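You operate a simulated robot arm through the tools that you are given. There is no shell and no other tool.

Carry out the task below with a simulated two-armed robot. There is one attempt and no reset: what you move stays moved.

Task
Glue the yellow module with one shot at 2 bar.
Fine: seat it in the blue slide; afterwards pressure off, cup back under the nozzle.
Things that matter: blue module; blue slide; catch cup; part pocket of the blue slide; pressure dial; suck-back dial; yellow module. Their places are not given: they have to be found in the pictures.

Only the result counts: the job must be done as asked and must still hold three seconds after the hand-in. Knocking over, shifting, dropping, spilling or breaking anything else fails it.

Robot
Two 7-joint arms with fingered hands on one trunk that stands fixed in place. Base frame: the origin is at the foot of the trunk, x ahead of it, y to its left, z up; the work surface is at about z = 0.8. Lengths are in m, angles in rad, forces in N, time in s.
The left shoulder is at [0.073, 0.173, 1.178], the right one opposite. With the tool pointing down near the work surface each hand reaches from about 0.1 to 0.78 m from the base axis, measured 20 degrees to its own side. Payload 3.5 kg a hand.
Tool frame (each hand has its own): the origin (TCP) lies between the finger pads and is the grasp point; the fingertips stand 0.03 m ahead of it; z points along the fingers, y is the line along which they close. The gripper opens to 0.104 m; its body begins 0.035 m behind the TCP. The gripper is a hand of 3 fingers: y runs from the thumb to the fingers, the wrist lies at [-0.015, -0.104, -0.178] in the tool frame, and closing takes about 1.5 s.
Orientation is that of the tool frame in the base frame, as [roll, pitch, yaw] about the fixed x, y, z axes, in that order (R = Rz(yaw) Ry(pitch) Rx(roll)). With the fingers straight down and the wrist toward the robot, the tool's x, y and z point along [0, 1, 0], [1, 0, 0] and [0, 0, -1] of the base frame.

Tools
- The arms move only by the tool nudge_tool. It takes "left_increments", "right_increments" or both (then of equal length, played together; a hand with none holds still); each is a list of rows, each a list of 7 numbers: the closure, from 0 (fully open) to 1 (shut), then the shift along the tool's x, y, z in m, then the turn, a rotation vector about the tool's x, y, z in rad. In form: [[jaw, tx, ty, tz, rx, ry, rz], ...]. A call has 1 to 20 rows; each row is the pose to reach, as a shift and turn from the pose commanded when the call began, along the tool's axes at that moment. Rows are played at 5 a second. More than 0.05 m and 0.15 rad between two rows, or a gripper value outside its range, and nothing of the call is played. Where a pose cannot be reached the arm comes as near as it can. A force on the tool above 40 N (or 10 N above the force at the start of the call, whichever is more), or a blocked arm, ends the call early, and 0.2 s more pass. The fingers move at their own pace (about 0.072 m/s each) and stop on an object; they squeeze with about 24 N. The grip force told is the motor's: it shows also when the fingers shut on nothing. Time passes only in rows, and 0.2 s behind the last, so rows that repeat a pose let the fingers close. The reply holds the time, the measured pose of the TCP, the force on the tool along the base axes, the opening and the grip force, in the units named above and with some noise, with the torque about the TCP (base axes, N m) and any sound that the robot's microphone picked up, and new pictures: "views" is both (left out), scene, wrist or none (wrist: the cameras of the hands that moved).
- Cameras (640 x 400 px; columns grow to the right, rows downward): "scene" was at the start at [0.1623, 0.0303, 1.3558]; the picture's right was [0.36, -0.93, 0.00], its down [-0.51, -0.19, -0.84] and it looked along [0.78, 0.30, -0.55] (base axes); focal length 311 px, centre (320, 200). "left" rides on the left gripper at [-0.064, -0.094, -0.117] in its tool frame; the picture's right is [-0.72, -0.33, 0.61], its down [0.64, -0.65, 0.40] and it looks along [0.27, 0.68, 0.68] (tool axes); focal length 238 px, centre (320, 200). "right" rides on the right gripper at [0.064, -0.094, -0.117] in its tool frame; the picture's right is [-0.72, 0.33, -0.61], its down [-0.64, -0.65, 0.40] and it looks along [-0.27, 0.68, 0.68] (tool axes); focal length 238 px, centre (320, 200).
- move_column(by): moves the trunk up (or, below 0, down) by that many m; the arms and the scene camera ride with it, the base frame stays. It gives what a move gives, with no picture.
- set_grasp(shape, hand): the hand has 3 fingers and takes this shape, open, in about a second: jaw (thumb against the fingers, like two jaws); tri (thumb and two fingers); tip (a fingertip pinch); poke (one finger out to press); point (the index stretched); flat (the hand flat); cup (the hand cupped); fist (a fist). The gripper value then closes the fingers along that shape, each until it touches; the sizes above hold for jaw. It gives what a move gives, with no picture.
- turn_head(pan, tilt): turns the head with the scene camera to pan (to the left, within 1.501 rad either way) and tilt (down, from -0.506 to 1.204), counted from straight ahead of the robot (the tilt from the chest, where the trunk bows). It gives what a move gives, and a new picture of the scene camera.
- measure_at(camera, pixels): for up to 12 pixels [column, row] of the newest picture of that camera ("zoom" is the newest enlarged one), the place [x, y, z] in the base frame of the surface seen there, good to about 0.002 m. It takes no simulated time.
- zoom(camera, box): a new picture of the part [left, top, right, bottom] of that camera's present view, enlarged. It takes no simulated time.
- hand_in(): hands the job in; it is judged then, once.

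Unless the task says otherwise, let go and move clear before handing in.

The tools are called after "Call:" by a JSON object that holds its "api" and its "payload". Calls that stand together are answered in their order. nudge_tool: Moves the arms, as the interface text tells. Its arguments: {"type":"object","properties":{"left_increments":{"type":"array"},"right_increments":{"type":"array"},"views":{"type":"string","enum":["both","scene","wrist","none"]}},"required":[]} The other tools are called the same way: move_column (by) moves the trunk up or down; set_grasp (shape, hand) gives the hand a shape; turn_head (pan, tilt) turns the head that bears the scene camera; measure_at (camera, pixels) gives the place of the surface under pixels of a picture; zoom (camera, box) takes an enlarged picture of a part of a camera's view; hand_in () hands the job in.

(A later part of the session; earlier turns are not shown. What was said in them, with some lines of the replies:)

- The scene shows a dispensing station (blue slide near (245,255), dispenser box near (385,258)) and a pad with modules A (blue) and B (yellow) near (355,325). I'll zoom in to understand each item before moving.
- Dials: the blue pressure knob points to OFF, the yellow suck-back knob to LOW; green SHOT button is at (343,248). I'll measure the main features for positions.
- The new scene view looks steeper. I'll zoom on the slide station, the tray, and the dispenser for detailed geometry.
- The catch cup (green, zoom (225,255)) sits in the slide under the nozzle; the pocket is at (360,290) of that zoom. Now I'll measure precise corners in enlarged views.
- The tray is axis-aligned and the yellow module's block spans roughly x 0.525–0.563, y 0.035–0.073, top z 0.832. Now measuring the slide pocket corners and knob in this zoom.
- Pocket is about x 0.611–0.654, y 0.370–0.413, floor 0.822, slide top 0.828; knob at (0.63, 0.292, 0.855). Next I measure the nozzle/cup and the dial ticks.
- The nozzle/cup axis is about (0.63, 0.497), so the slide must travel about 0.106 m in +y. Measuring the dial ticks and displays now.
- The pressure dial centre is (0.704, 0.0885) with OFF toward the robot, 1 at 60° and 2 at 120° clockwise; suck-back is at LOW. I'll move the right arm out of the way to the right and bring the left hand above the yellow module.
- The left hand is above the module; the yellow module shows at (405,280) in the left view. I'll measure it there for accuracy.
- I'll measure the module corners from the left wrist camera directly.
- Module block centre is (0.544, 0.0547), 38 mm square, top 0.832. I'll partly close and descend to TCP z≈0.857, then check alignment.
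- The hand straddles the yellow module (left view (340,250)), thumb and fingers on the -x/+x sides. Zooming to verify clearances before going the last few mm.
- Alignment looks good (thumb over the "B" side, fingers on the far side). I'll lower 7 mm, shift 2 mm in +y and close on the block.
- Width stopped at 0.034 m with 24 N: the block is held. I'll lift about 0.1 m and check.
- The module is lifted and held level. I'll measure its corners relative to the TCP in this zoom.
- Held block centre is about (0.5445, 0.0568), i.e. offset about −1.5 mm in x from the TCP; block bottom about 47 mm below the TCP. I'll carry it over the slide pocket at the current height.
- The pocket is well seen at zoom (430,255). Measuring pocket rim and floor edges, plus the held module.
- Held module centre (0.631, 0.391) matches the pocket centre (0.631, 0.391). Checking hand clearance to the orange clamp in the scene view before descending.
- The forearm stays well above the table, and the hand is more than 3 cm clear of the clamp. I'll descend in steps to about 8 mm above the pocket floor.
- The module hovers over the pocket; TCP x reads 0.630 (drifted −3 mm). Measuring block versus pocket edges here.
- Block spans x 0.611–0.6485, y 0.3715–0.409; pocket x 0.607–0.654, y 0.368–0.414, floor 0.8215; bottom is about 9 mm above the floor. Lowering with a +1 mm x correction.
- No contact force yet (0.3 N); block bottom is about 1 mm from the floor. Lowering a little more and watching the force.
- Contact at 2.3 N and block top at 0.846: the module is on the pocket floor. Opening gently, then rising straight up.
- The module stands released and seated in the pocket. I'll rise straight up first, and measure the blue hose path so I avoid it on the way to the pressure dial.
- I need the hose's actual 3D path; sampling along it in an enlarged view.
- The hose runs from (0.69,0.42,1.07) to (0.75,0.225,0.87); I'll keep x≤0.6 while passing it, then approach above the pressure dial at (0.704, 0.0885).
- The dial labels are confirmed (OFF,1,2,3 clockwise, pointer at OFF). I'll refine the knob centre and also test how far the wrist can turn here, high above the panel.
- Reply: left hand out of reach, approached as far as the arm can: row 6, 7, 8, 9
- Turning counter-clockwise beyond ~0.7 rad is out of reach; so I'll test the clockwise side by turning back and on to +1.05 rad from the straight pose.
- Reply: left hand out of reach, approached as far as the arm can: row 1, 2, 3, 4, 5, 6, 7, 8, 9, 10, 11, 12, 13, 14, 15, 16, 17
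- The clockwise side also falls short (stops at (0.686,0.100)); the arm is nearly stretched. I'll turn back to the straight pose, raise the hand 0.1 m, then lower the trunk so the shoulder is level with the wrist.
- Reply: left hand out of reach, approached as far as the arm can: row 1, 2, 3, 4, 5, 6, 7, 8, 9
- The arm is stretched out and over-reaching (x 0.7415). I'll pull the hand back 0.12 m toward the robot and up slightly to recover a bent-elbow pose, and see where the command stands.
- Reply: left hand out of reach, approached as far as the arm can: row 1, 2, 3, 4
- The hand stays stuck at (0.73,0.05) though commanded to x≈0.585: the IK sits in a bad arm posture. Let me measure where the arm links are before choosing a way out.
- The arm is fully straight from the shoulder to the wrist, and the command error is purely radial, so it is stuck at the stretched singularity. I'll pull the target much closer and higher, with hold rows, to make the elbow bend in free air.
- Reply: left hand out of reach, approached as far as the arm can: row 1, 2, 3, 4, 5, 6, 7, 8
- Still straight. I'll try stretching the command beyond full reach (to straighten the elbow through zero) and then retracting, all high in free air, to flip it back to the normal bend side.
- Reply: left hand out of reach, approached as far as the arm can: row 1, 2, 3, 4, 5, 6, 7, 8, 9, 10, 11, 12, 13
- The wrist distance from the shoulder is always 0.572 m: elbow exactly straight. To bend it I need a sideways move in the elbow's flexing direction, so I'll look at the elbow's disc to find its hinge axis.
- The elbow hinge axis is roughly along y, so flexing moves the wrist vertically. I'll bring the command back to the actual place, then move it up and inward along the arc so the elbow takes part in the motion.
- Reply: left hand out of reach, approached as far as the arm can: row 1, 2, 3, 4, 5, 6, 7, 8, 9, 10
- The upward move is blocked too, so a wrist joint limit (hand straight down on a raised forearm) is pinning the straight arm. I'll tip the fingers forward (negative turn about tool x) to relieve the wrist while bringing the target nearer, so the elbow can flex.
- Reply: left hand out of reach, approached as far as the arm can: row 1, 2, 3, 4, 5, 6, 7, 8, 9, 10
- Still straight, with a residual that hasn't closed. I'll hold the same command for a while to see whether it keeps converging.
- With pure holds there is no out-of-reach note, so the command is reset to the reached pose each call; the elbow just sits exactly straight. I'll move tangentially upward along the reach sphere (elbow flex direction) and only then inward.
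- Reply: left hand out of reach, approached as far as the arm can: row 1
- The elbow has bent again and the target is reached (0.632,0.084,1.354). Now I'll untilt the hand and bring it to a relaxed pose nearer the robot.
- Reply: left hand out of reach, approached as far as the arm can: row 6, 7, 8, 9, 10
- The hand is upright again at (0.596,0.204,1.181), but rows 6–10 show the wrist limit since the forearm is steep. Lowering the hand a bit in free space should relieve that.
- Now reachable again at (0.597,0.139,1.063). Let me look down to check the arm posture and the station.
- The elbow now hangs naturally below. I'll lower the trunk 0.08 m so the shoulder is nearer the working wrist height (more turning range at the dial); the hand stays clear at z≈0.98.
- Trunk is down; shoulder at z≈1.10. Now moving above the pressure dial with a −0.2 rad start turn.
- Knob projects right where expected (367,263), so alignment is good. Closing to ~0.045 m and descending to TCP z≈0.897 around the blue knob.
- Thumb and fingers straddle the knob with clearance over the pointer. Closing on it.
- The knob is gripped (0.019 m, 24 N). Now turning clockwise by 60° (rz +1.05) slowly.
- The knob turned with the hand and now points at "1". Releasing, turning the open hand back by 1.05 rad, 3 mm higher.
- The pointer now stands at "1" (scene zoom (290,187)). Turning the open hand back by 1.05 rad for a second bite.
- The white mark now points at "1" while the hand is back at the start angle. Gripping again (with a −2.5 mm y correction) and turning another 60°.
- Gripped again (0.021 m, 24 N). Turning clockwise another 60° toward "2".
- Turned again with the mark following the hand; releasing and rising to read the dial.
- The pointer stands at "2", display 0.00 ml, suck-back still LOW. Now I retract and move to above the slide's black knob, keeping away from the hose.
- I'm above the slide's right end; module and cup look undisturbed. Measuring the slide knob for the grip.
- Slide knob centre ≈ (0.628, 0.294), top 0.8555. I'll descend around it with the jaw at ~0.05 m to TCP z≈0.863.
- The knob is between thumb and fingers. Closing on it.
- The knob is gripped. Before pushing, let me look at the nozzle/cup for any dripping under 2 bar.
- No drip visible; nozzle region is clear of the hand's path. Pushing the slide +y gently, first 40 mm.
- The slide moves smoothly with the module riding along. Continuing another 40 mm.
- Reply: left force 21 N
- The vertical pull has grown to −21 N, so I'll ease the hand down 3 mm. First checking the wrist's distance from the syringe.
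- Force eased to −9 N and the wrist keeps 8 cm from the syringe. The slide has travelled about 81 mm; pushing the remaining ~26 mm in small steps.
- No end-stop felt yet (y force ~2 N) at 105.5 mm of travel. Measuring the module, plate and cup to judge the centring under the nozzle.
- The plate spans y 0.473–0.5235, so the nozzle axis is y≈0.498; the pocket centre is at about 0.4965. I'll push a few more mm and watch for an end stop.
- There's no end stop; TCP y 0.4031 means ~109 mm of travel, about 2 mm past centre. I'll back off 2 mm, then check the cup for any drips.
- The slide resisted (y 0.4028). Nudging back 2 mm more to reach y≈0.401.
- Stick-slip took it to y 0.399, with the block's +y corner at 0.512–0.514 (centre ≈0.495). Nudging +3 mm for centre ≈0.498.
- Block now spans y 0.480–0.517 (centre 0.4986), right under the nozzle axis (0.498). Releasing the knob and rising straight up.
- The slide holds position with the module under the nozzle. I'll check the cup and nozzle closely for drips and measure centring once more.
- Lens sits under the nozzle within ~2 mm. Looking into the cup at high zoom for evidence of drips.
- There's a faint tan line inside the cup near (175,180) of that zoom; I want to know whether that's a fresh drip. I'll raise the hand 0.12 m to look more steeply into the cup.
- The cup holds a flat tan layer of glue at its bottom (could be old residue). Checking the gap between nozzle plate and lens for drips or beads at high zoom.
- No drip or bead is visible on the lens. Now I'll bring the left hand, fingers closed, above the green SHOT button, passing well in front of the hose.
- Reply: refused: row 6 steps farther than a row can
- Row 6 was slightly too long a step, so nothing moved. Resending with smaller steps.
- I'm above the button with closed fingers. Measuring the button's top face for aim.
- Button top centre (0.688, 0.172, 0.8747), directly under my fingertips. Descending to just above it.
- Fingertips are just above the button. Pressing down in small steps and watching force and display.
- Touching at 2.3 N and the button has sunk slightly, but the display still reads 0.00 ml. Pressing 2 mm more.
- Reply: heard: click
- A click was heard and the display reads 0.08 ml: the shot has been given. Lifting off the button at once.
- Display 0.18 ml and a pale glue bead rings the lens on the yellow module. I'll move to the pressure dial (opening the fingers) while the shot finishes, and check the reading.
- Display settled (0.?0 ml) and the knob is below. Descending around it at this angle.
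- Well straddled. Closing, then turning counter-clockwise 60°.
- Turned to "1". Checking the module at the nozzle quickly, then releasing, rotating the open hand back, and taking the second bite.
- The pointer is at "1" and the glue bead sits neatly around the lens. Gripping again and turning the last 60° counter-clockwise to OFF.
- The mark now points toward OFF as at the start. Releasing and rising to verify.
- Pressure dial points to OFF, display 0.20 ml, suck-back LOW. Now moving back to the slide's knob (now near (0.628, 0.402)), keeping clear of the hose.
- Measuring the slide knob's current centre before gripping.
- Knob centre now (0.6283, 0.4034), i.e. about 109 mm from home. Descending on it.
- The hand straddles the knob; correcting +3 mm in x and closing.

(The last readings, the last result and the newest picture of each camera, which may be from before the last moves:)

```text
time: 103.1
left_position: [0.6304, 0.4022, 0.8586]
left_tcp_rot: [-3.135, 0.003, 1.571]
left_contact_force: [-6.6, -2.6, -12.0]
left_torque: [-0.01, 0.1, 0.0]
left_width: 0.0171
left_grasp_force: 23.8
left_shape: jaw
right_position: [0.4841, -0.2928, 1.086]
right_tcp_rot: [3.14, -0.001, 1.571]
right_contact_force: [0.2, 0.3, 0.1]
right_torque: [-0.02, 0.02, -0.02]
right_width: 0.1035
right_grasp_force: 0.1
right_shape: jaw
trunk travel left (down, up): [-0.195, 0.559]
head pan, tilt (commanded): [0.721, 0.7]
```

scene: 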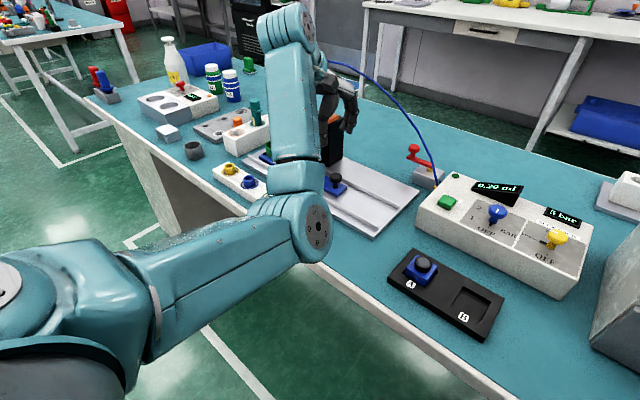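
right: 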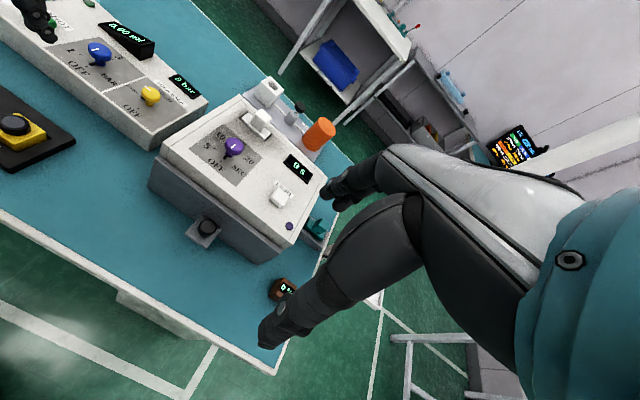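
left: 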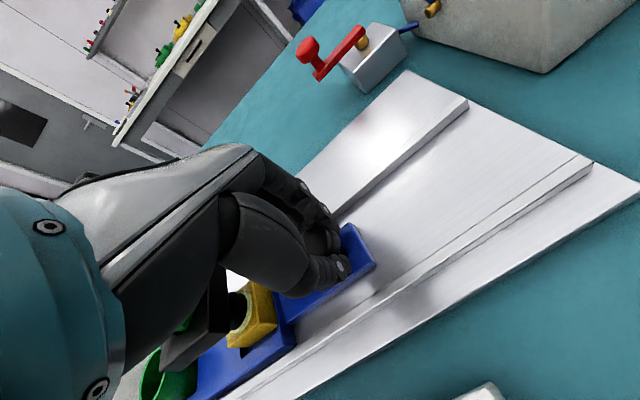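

Gripped at 24 N. Drawing the slide back in −y gently, first 80 mm.

Call:
{"api": "nudge_tool", "payload": {"left_increments": [[1, -0.005, 0, 0, 0, 0, 0], [1, -0.013, 0, 0, 0, 0, 0], [1, -0.023, 0, 0, 0, 0, 0], [1, -0.033, 0, 0, 0, 0, 0], [1, -0.043, 0, 0, 0, 0, 0], [1, -0.053, 0, 0, 0, 0, 0], [1, -0.063, 0, 0, 0, 0, 0], [1, -0.072, 0, 0, 0, 0, 0], [1, -0.08, 0, 0, 0, 0, 0]], "views": "both"}}

Call:
{"api": "zoom", "payload": {"camera": "left", "box": [100, 200, 400, 400]}}

```text
time: 105.1
left_position: [0.63, 0.3219, 0.8596]
left_tcp_rot: [-3.138, 0.002, 1.574]
left_contact_force: [-7.0, 0.4, -15.3]
left_torque: [-0.01, 0.11, -0.01]
left_width: 0.0169
left_grasp_force: 23.9
left_shape: jaw
right_position: [0.4849, -0.2924, 1.0855]
right_tcp_rot: [3.141, -0.001, 1.573]
right_contact_force: [-0.3, 0.3, -0.6]
right_torque: [-0.03, -0.02, 0.01]
right_width: 0.1039
right_grasp_force: 0.1
right_shape: jaw
trunk travel left (down, up): [-0.195, 0.559]
head pan, tilt (commanded): [0.721, 0.7]
```

scene: 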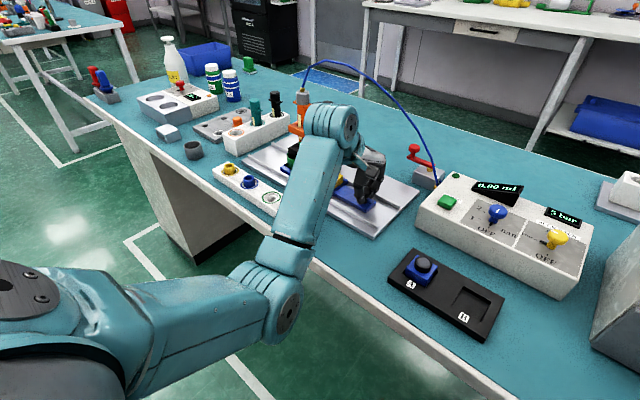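
left: 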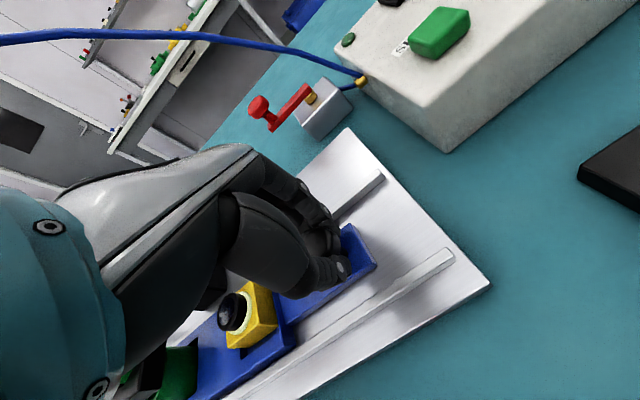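

```text
2.00 times, centred on (250, 300) of left
```

zoom: 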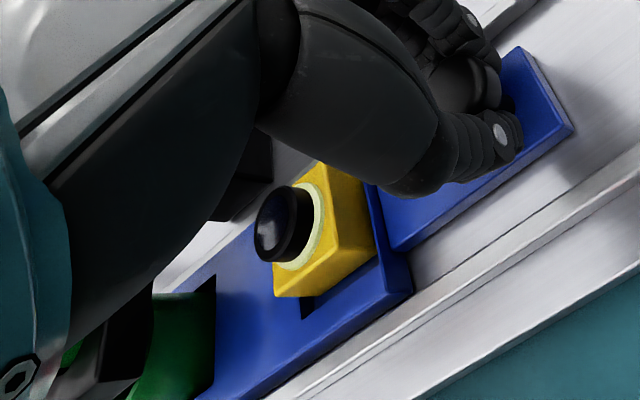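

The module comes along with its glue ring intact. Pulling the remaining ~28 mm to the home position.

Call:
{"api": "nudge_tool", "payload": {"left_increments": [[1, -0.008, 0, 0, 0, 0, 0], [1, -0.016, 0, 0, 0, 0, 0], [1, -0.022, 0, 0, 0, 0, 0], [1, -0.027, 0, 0, 0, 0, 0], [1, -0.027, 0, 0, 0, 0, 0]], "views": "both"}}

Call:
{"api": "zoom", "payload": {"camera": "left", "box": [100, 200, 400, 400]}}

Call:
{"api": "zoom", "payload": {"camera": "scene", "box": [230, 110, 390, 240]}}

```text
time: 106.3
left_position: [0.6303, 0.2949, 0.8599]
left_tcp_rot: [-3.139, 0.004, 1.574]
left_contact_force: [-6.6, -2.3, -18.9]
left_torque: [0.02, 0.1, 0.04]
left_width: 0.0168
left_grasp_force: 24.7
left_shape: jaw
right_position: [0.4837, -0.2913, 1.0857]
right_tcp_rot: [-3.141, -0.001, 1.572]
right_contact_force: [0.1, 0.2, -0.6]
right_torque: [-0.04, 0.0, 0.0]
right_width: 0.1035
right_grasp_force: 0.0
right_shape: jaw
trunk travel left (down, up): [-0.195, 0.559]
head pan, tilt (commanded): [0.721, 0.7]
```

scene: 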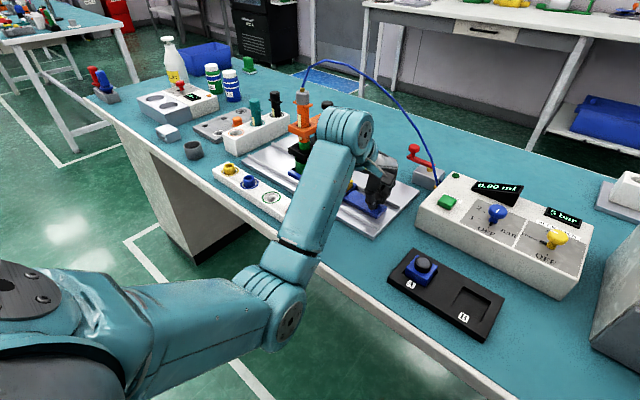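
left: 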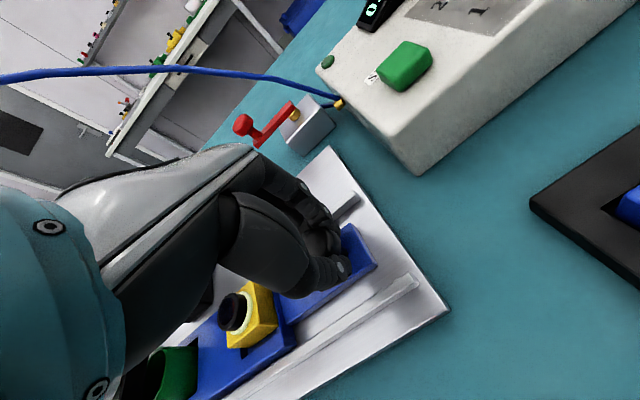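

```text
2.00 times, centred on (250, 300) of left
```

zoom: 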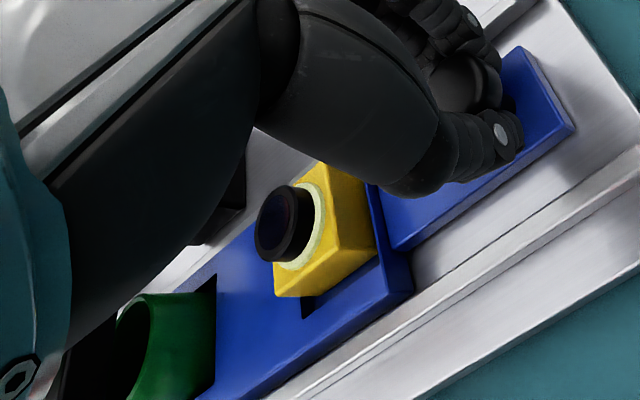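

```text
3.08 times, centred on (310, 175) of scene
```

zoom: 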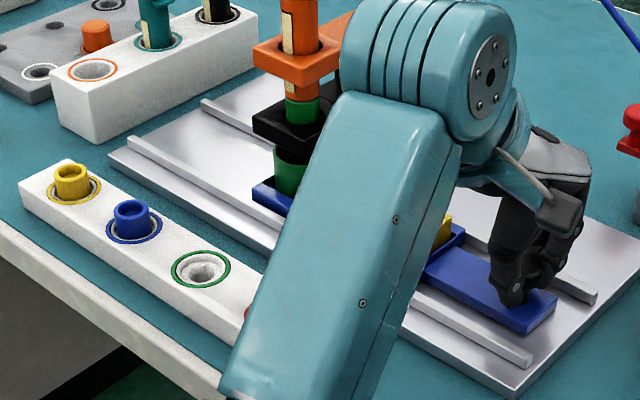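

TCP y 0.295, about the home value 0.294. Comparing the slide's end edge and cup with the original measurements.

Call:
{"api": "zoom", "payload": {"camera": "left", "box": [300, 200, 420, 300]}}

Call:
{"api": "measure_at", "payload": {"camera": "zoom", "pixels": [[262, 110], [300, 150], [340, 200], [380, 265], [395, 280], [320, 170]]}}

Call:
{"api": "zoom", "payload": {"camera": "left", "box": [130, 260, 330, 400]}}

Call:
{"api": "measure_at", "payload": {"camera": "zoom", "pixels": [[330, 240], [450, 140], [460, 190], [400, 60], [420, 150], [300, 180], [495, 230], [465, 100]]}}

```text
4.00 times, centred on (360, 250) of left
```

zoom: 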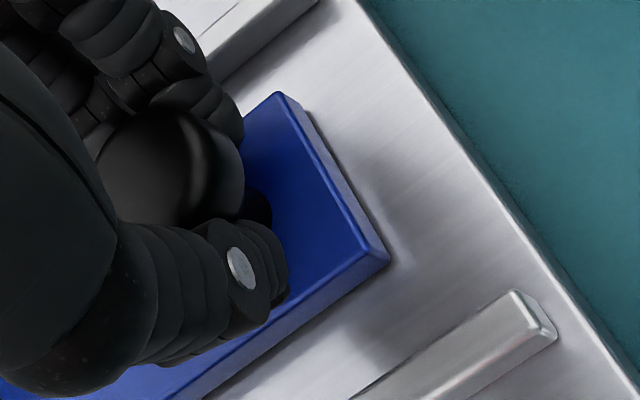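

```text
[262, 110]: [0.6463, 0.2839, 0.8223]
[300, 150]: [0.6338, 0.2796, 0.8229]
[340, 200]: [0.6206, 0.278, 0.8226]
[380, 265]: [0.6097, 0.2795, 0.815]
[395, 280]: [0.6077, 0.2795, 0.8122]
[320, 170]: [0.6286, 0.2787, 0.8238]
```

```text
2.86 times, centred on (230, 330) of left
```

zoom: 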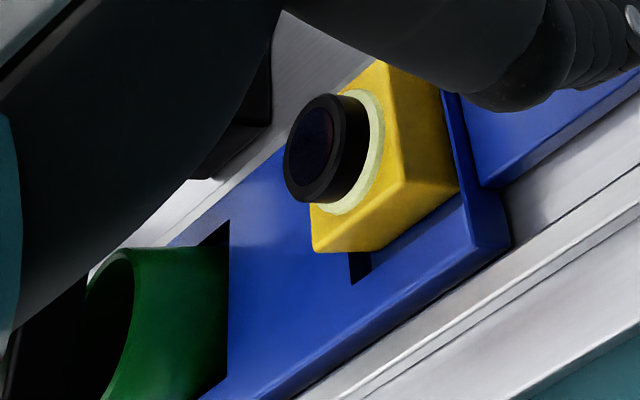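

```text
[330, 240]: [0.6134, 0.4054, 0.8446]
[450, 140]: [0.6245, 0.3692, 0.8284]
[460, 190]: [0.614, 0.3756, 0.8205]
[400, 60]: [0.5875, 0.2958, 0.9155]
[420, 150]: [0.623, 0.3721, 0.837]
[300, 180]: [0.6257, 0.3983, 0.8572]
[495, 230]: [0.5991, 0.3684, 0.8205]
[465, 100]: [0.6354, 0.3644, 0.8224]
```

Block's −y face is back at 0.372 (was 0.3717), so the slide is home within ~1 mm and the cup is under the nozzle. Relieving the vertical pull, then opening and rising.

Call:
{"api": "nudge_tool", "payload": {"left_increments": [[1, 0, 0, 0.002, 0, 0, 0], [0.85, 0, 0, 0.002, 0, 0, 0], [0.7, 0, 0, 0.001, 0, 0, 0], [0.5, 0, 0, 0, 0, 0, 0], [0.45, 0, 0, 0, 0, 0, 0], [0.45, 0, 0, -0.02, 0, 0, 0], [0.45, 0, 0, -0.05, 0, 0, 0], [0.45, 0, 0, -0.09, 0, 0, 0]], "views": "both"}}

Call:
{"api": "zoom", "payload": {"camera": "left", "box": [200, 220, 440, 400]}}

Call:
{"api": "zoom", "payload": {"camera": "scene", "box": [230, 110, 390, 240]}}

```text
time: 108.1
left_position: [0.6313, 0.2969, 0.9513]
left_tcp_rot: [3.14, -0.002, 1.572]
left_contact_force: [-0.4, -0.3, 0.4]
left_torque: [-0.01, 0.0, -0.02]
left_width: 0.0569
left_grasp_force: 0.2
left_shape: jaw
right_position: [0.4833, -0.2923, 1.0858]
right_tcp_rot: [-3.141, 0.001, 1.573]
right_contact_force: [0.5, -0.1, -0.3]
right_torque: [0.01, 0.01, 0.0]
right_width: 0.1035
right_grasp_force: 0.0
right_shape: jaw
trunk travel left (down, up): [-0.195, 0.559]
head pan, tilt (commanded): [0.721, 0.7]
```

scene: 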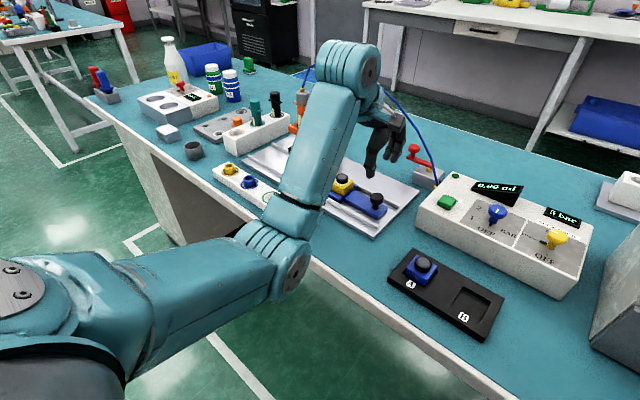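
left: 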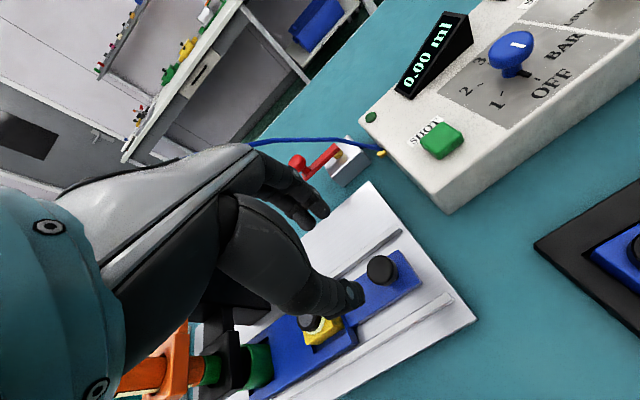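

```text
2.22 times, centred on (320, 310) of left
```

zoom: 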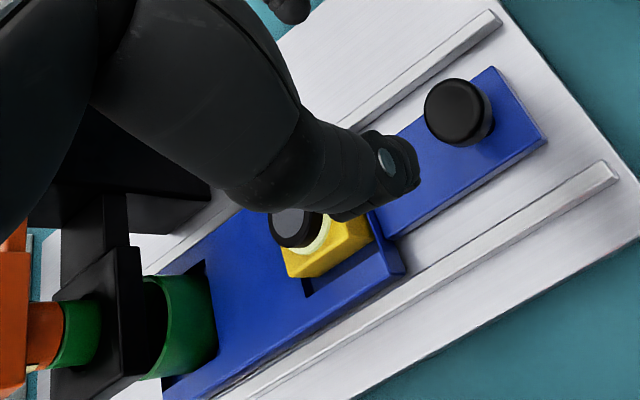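

```text
3.08 times, centred on (310, 175) of scene
```

zoom: 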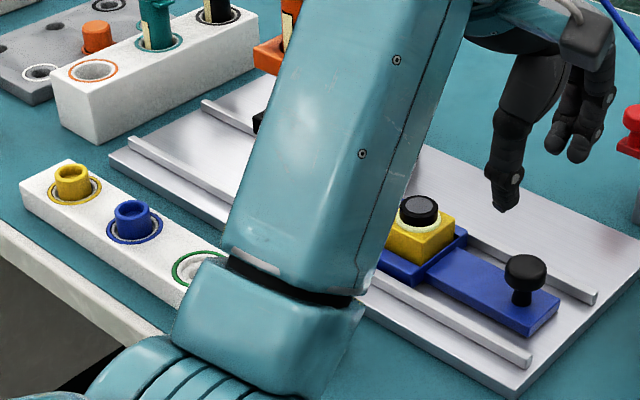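

Display has reset to 0.00 ml with pressure off. Moving the hand clear toward the robot so I can inspect everything.

Call:
{"api": "nudge_tool", "payload": {"left_increments": [[0.45, 0, -0.03, -0.01, 0, 0, 0], [0.45, -0.03, -0.05, -0.02, 0, 0, 0], [0.45, -0.07, -0.06, -0.03, 0, 0, 0], [0.45, -0.11, -0.06, -0.04, 0, 0, 0], [0.45, -0.15, -0.06, -0.05, 0, 0, 0], [0.45, -0.18, -0.06, -0.05, 0, 0, 0]], "views": "both"}}

Call:
{"api": "zoom", "payload": {"camera": "scene", "box": [220, 90, 400, 240]}}

Call:
{"api": "zoom", "payload": {"camera": "scene", "box": [400, 130, 600, 290]}}

```text
time: 109.5
left_position: [0.5712, 0.1131, 1.0013]
left_tcp_rot: [3.141, 0.001, 1.573]
left_contact_force: [-0.4, 0.3, -0.5]
left_torque: [-0.04, -0.01, 0.0]
left_width: 0.057
left_grasp_force: 0.1
left_shape: jaw
right_position: [0.483, -0.2922, 1.0861]
right_tcp_rot: [3.141, 0.0, 1.572]
right_contact_force: [-0.2, -0.4, -0.2]
right_torque: [0.01, -0.01, 0.01]
right_width: 0.1035
right_grasp_force: 0.1
right_shape: jaw
trunk travel left (down, up): [-0.195, 0.559]
head pan, tilt (commanded): [0.721, 0.7]
```

scene: 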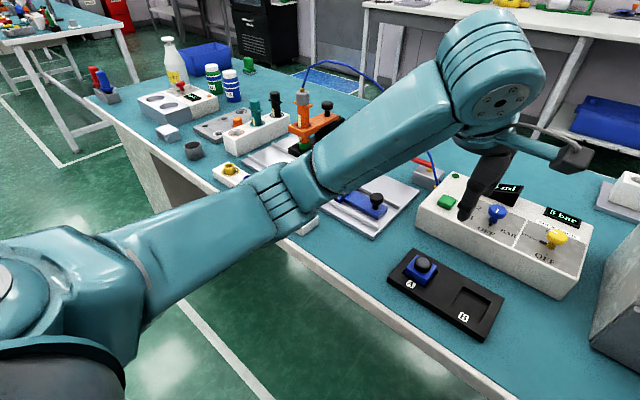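
left: 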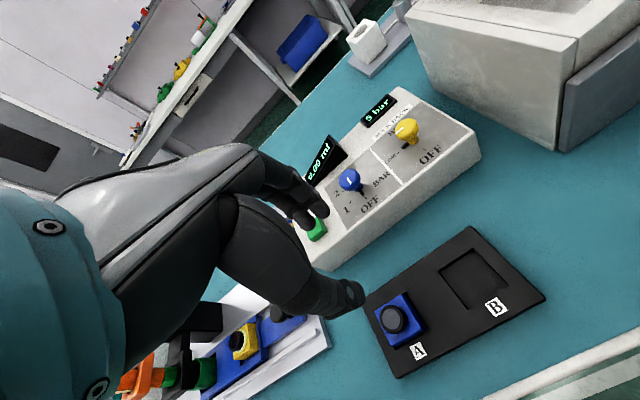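

```text
2.67 times, centred on (310, 165) of scene
```

zoom: 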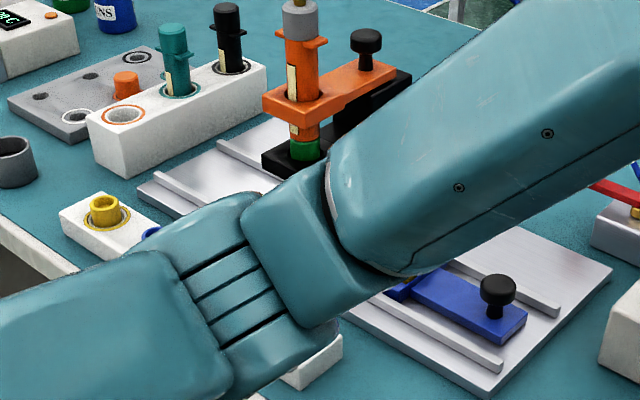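

```text
2.50 times, centred on (500, 210) of scene
```

zoom: 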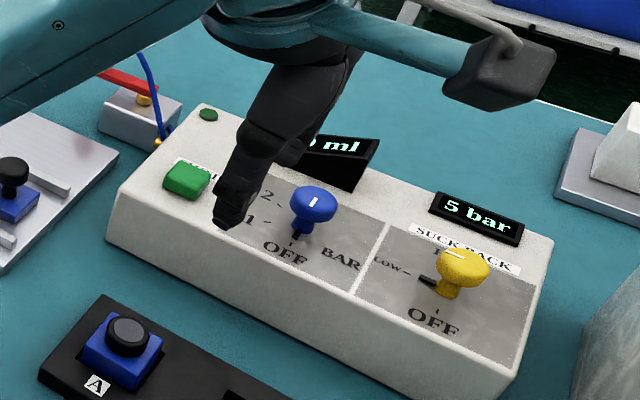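

The forearm hides the station from the head camera, so I'll inspect with the left wrist camera.

Call:
{"api": "zoom", "payload": {"camera": "left", "box": [110, 290, 340, 400]}}

Call:
{"api": "measure_at", "payload": {"camera": "left", "pixels": [[205, 373], [238, 343], [243, 335], [255, 352], [172, 376], [205, 320]]}}

Call:
{"api": "zoom", "payload": {"camera": "left", "box": [290, 80, 490, 260]}}

```text
2.78 times, centred on (225, 345) of left
```

zoom: 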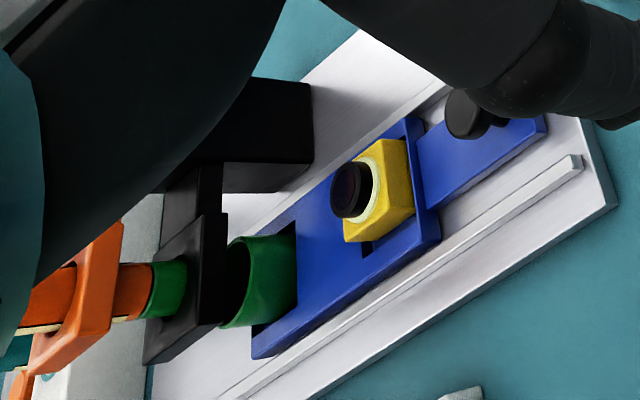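

```text
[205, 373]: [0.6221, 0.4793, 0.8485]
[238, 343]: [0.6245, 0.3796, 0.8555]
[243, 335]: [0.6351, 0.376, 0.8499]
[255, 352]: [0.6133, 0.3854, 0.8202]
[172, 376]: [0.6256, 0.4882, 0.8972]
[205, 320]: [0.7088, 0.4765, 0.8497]
```

```text
2.22 times, centred on (390, 170) of left
```

zoom: 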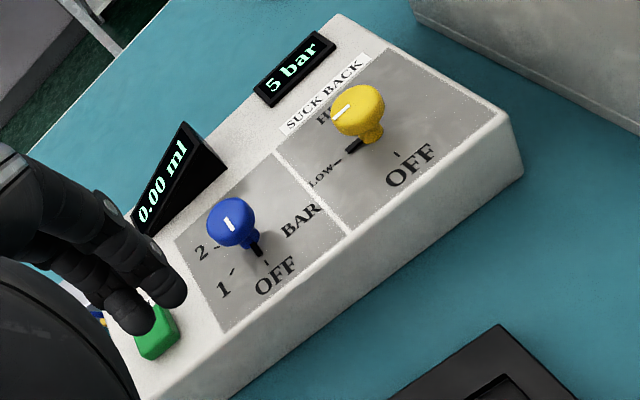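

Cup is under the nozzle, module seated with its glue ring, dial at OFF. One last check of the pointer angle and cup/nozzle alignment by measurement.

Call:
{"api": "measure_at", "payload": {"camera": "zoom", "pixels": [[257, 247], [254, 240], [267, 262], [230, 215], [345, 152], [360, 100]]}}

Call:
{"api": "zoom", "payload": {"camera": "left", "box": [150, 330, 260, 400]}}

Call:
{"api": "measure_at", "payload": {"camera": "zoom", "pixels": [[300, 270], [390, 200], [380, 280], [270, 350], [310, 220], [440, 200], [500, 120], [340, 200]]}}

Call:
{"api": "zoom", "payload": {"camera": "left", "box": [210, 300, 310, 380]}}

```text
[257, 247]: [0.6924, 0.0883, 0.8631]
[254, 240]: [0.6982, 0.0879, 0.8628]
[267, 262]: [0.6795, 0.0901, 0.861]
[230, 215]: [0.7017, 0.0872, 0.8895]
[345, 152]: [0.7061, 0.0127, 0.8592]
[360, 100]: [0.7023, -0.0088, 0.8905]
```

```text
5.71 times, centred on (205, 365) of left
```

zoom: 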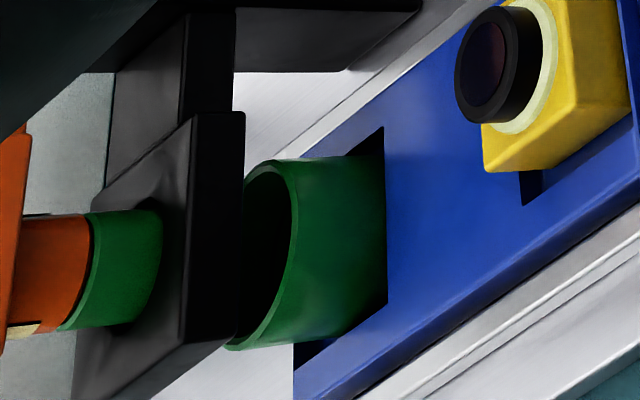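

```text
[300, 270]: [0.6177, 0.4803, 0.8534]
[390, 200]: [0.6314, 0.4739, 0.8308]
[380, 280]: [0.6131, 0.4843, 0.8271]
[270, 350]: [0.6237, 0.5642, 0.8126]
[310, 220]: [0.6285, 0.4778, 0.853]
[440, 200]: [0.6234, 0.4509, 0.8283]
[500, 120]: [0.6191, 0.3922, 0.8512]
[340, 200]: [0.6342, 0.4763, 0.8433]
```

```text
5.00 times, centred on (260, 340) of left
```

zoom: 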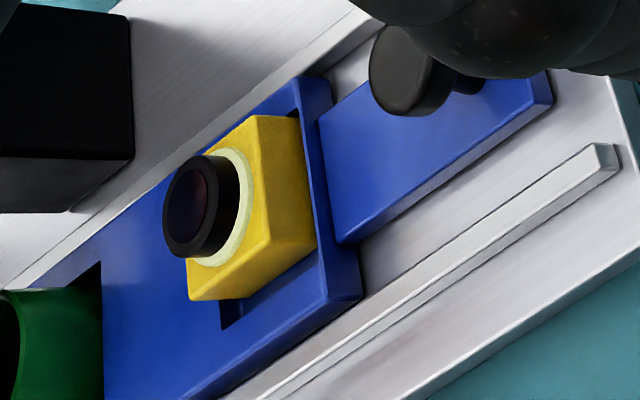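

The pointer runs straight toward −x (OFF), and the cup centre is at y≈0.498, under the nozzle. The module is seated in the pocket with its glue ring. Suck-back is still at LOW, the blue module hasn't moved, and the hand is open and clear, so I'm handing in.

Call:
{"api": "hand_in", "payload": {}}

```text
The job is handed in.
```

The yellow module is glued with one shot at 2 bar (the display showed 0.20 ml) and is seated in the pocket of the blue slide. The job is handed in; I have not seen the verdict.

- **Glue:** a pale ring of glue sits around the lens on the yellow block. I saw no drips on the slide before or after the shot.
- **Pressure:** the pressure dial is back at OFF, and the pointer lines up with the OFF mark.
- **Cup:** the slide is home to within about 1 mm, with the catch cup back under the nozzle.
- **Left as found:** the suck-back dial is still at LOW, and the blue module was not touched.

The catch cup has a flat tan layer of glue at the bottom. I first noticed it with the pressure on, before the shot. It is probably old residue, but I could not tell for certain.

The left arm got stuck fully stretched early on, above the dispenser. I freed it in open air without touching anything. The trunk is now 0.08 m lower than at the start, and the left hand is open and clear of the bench.
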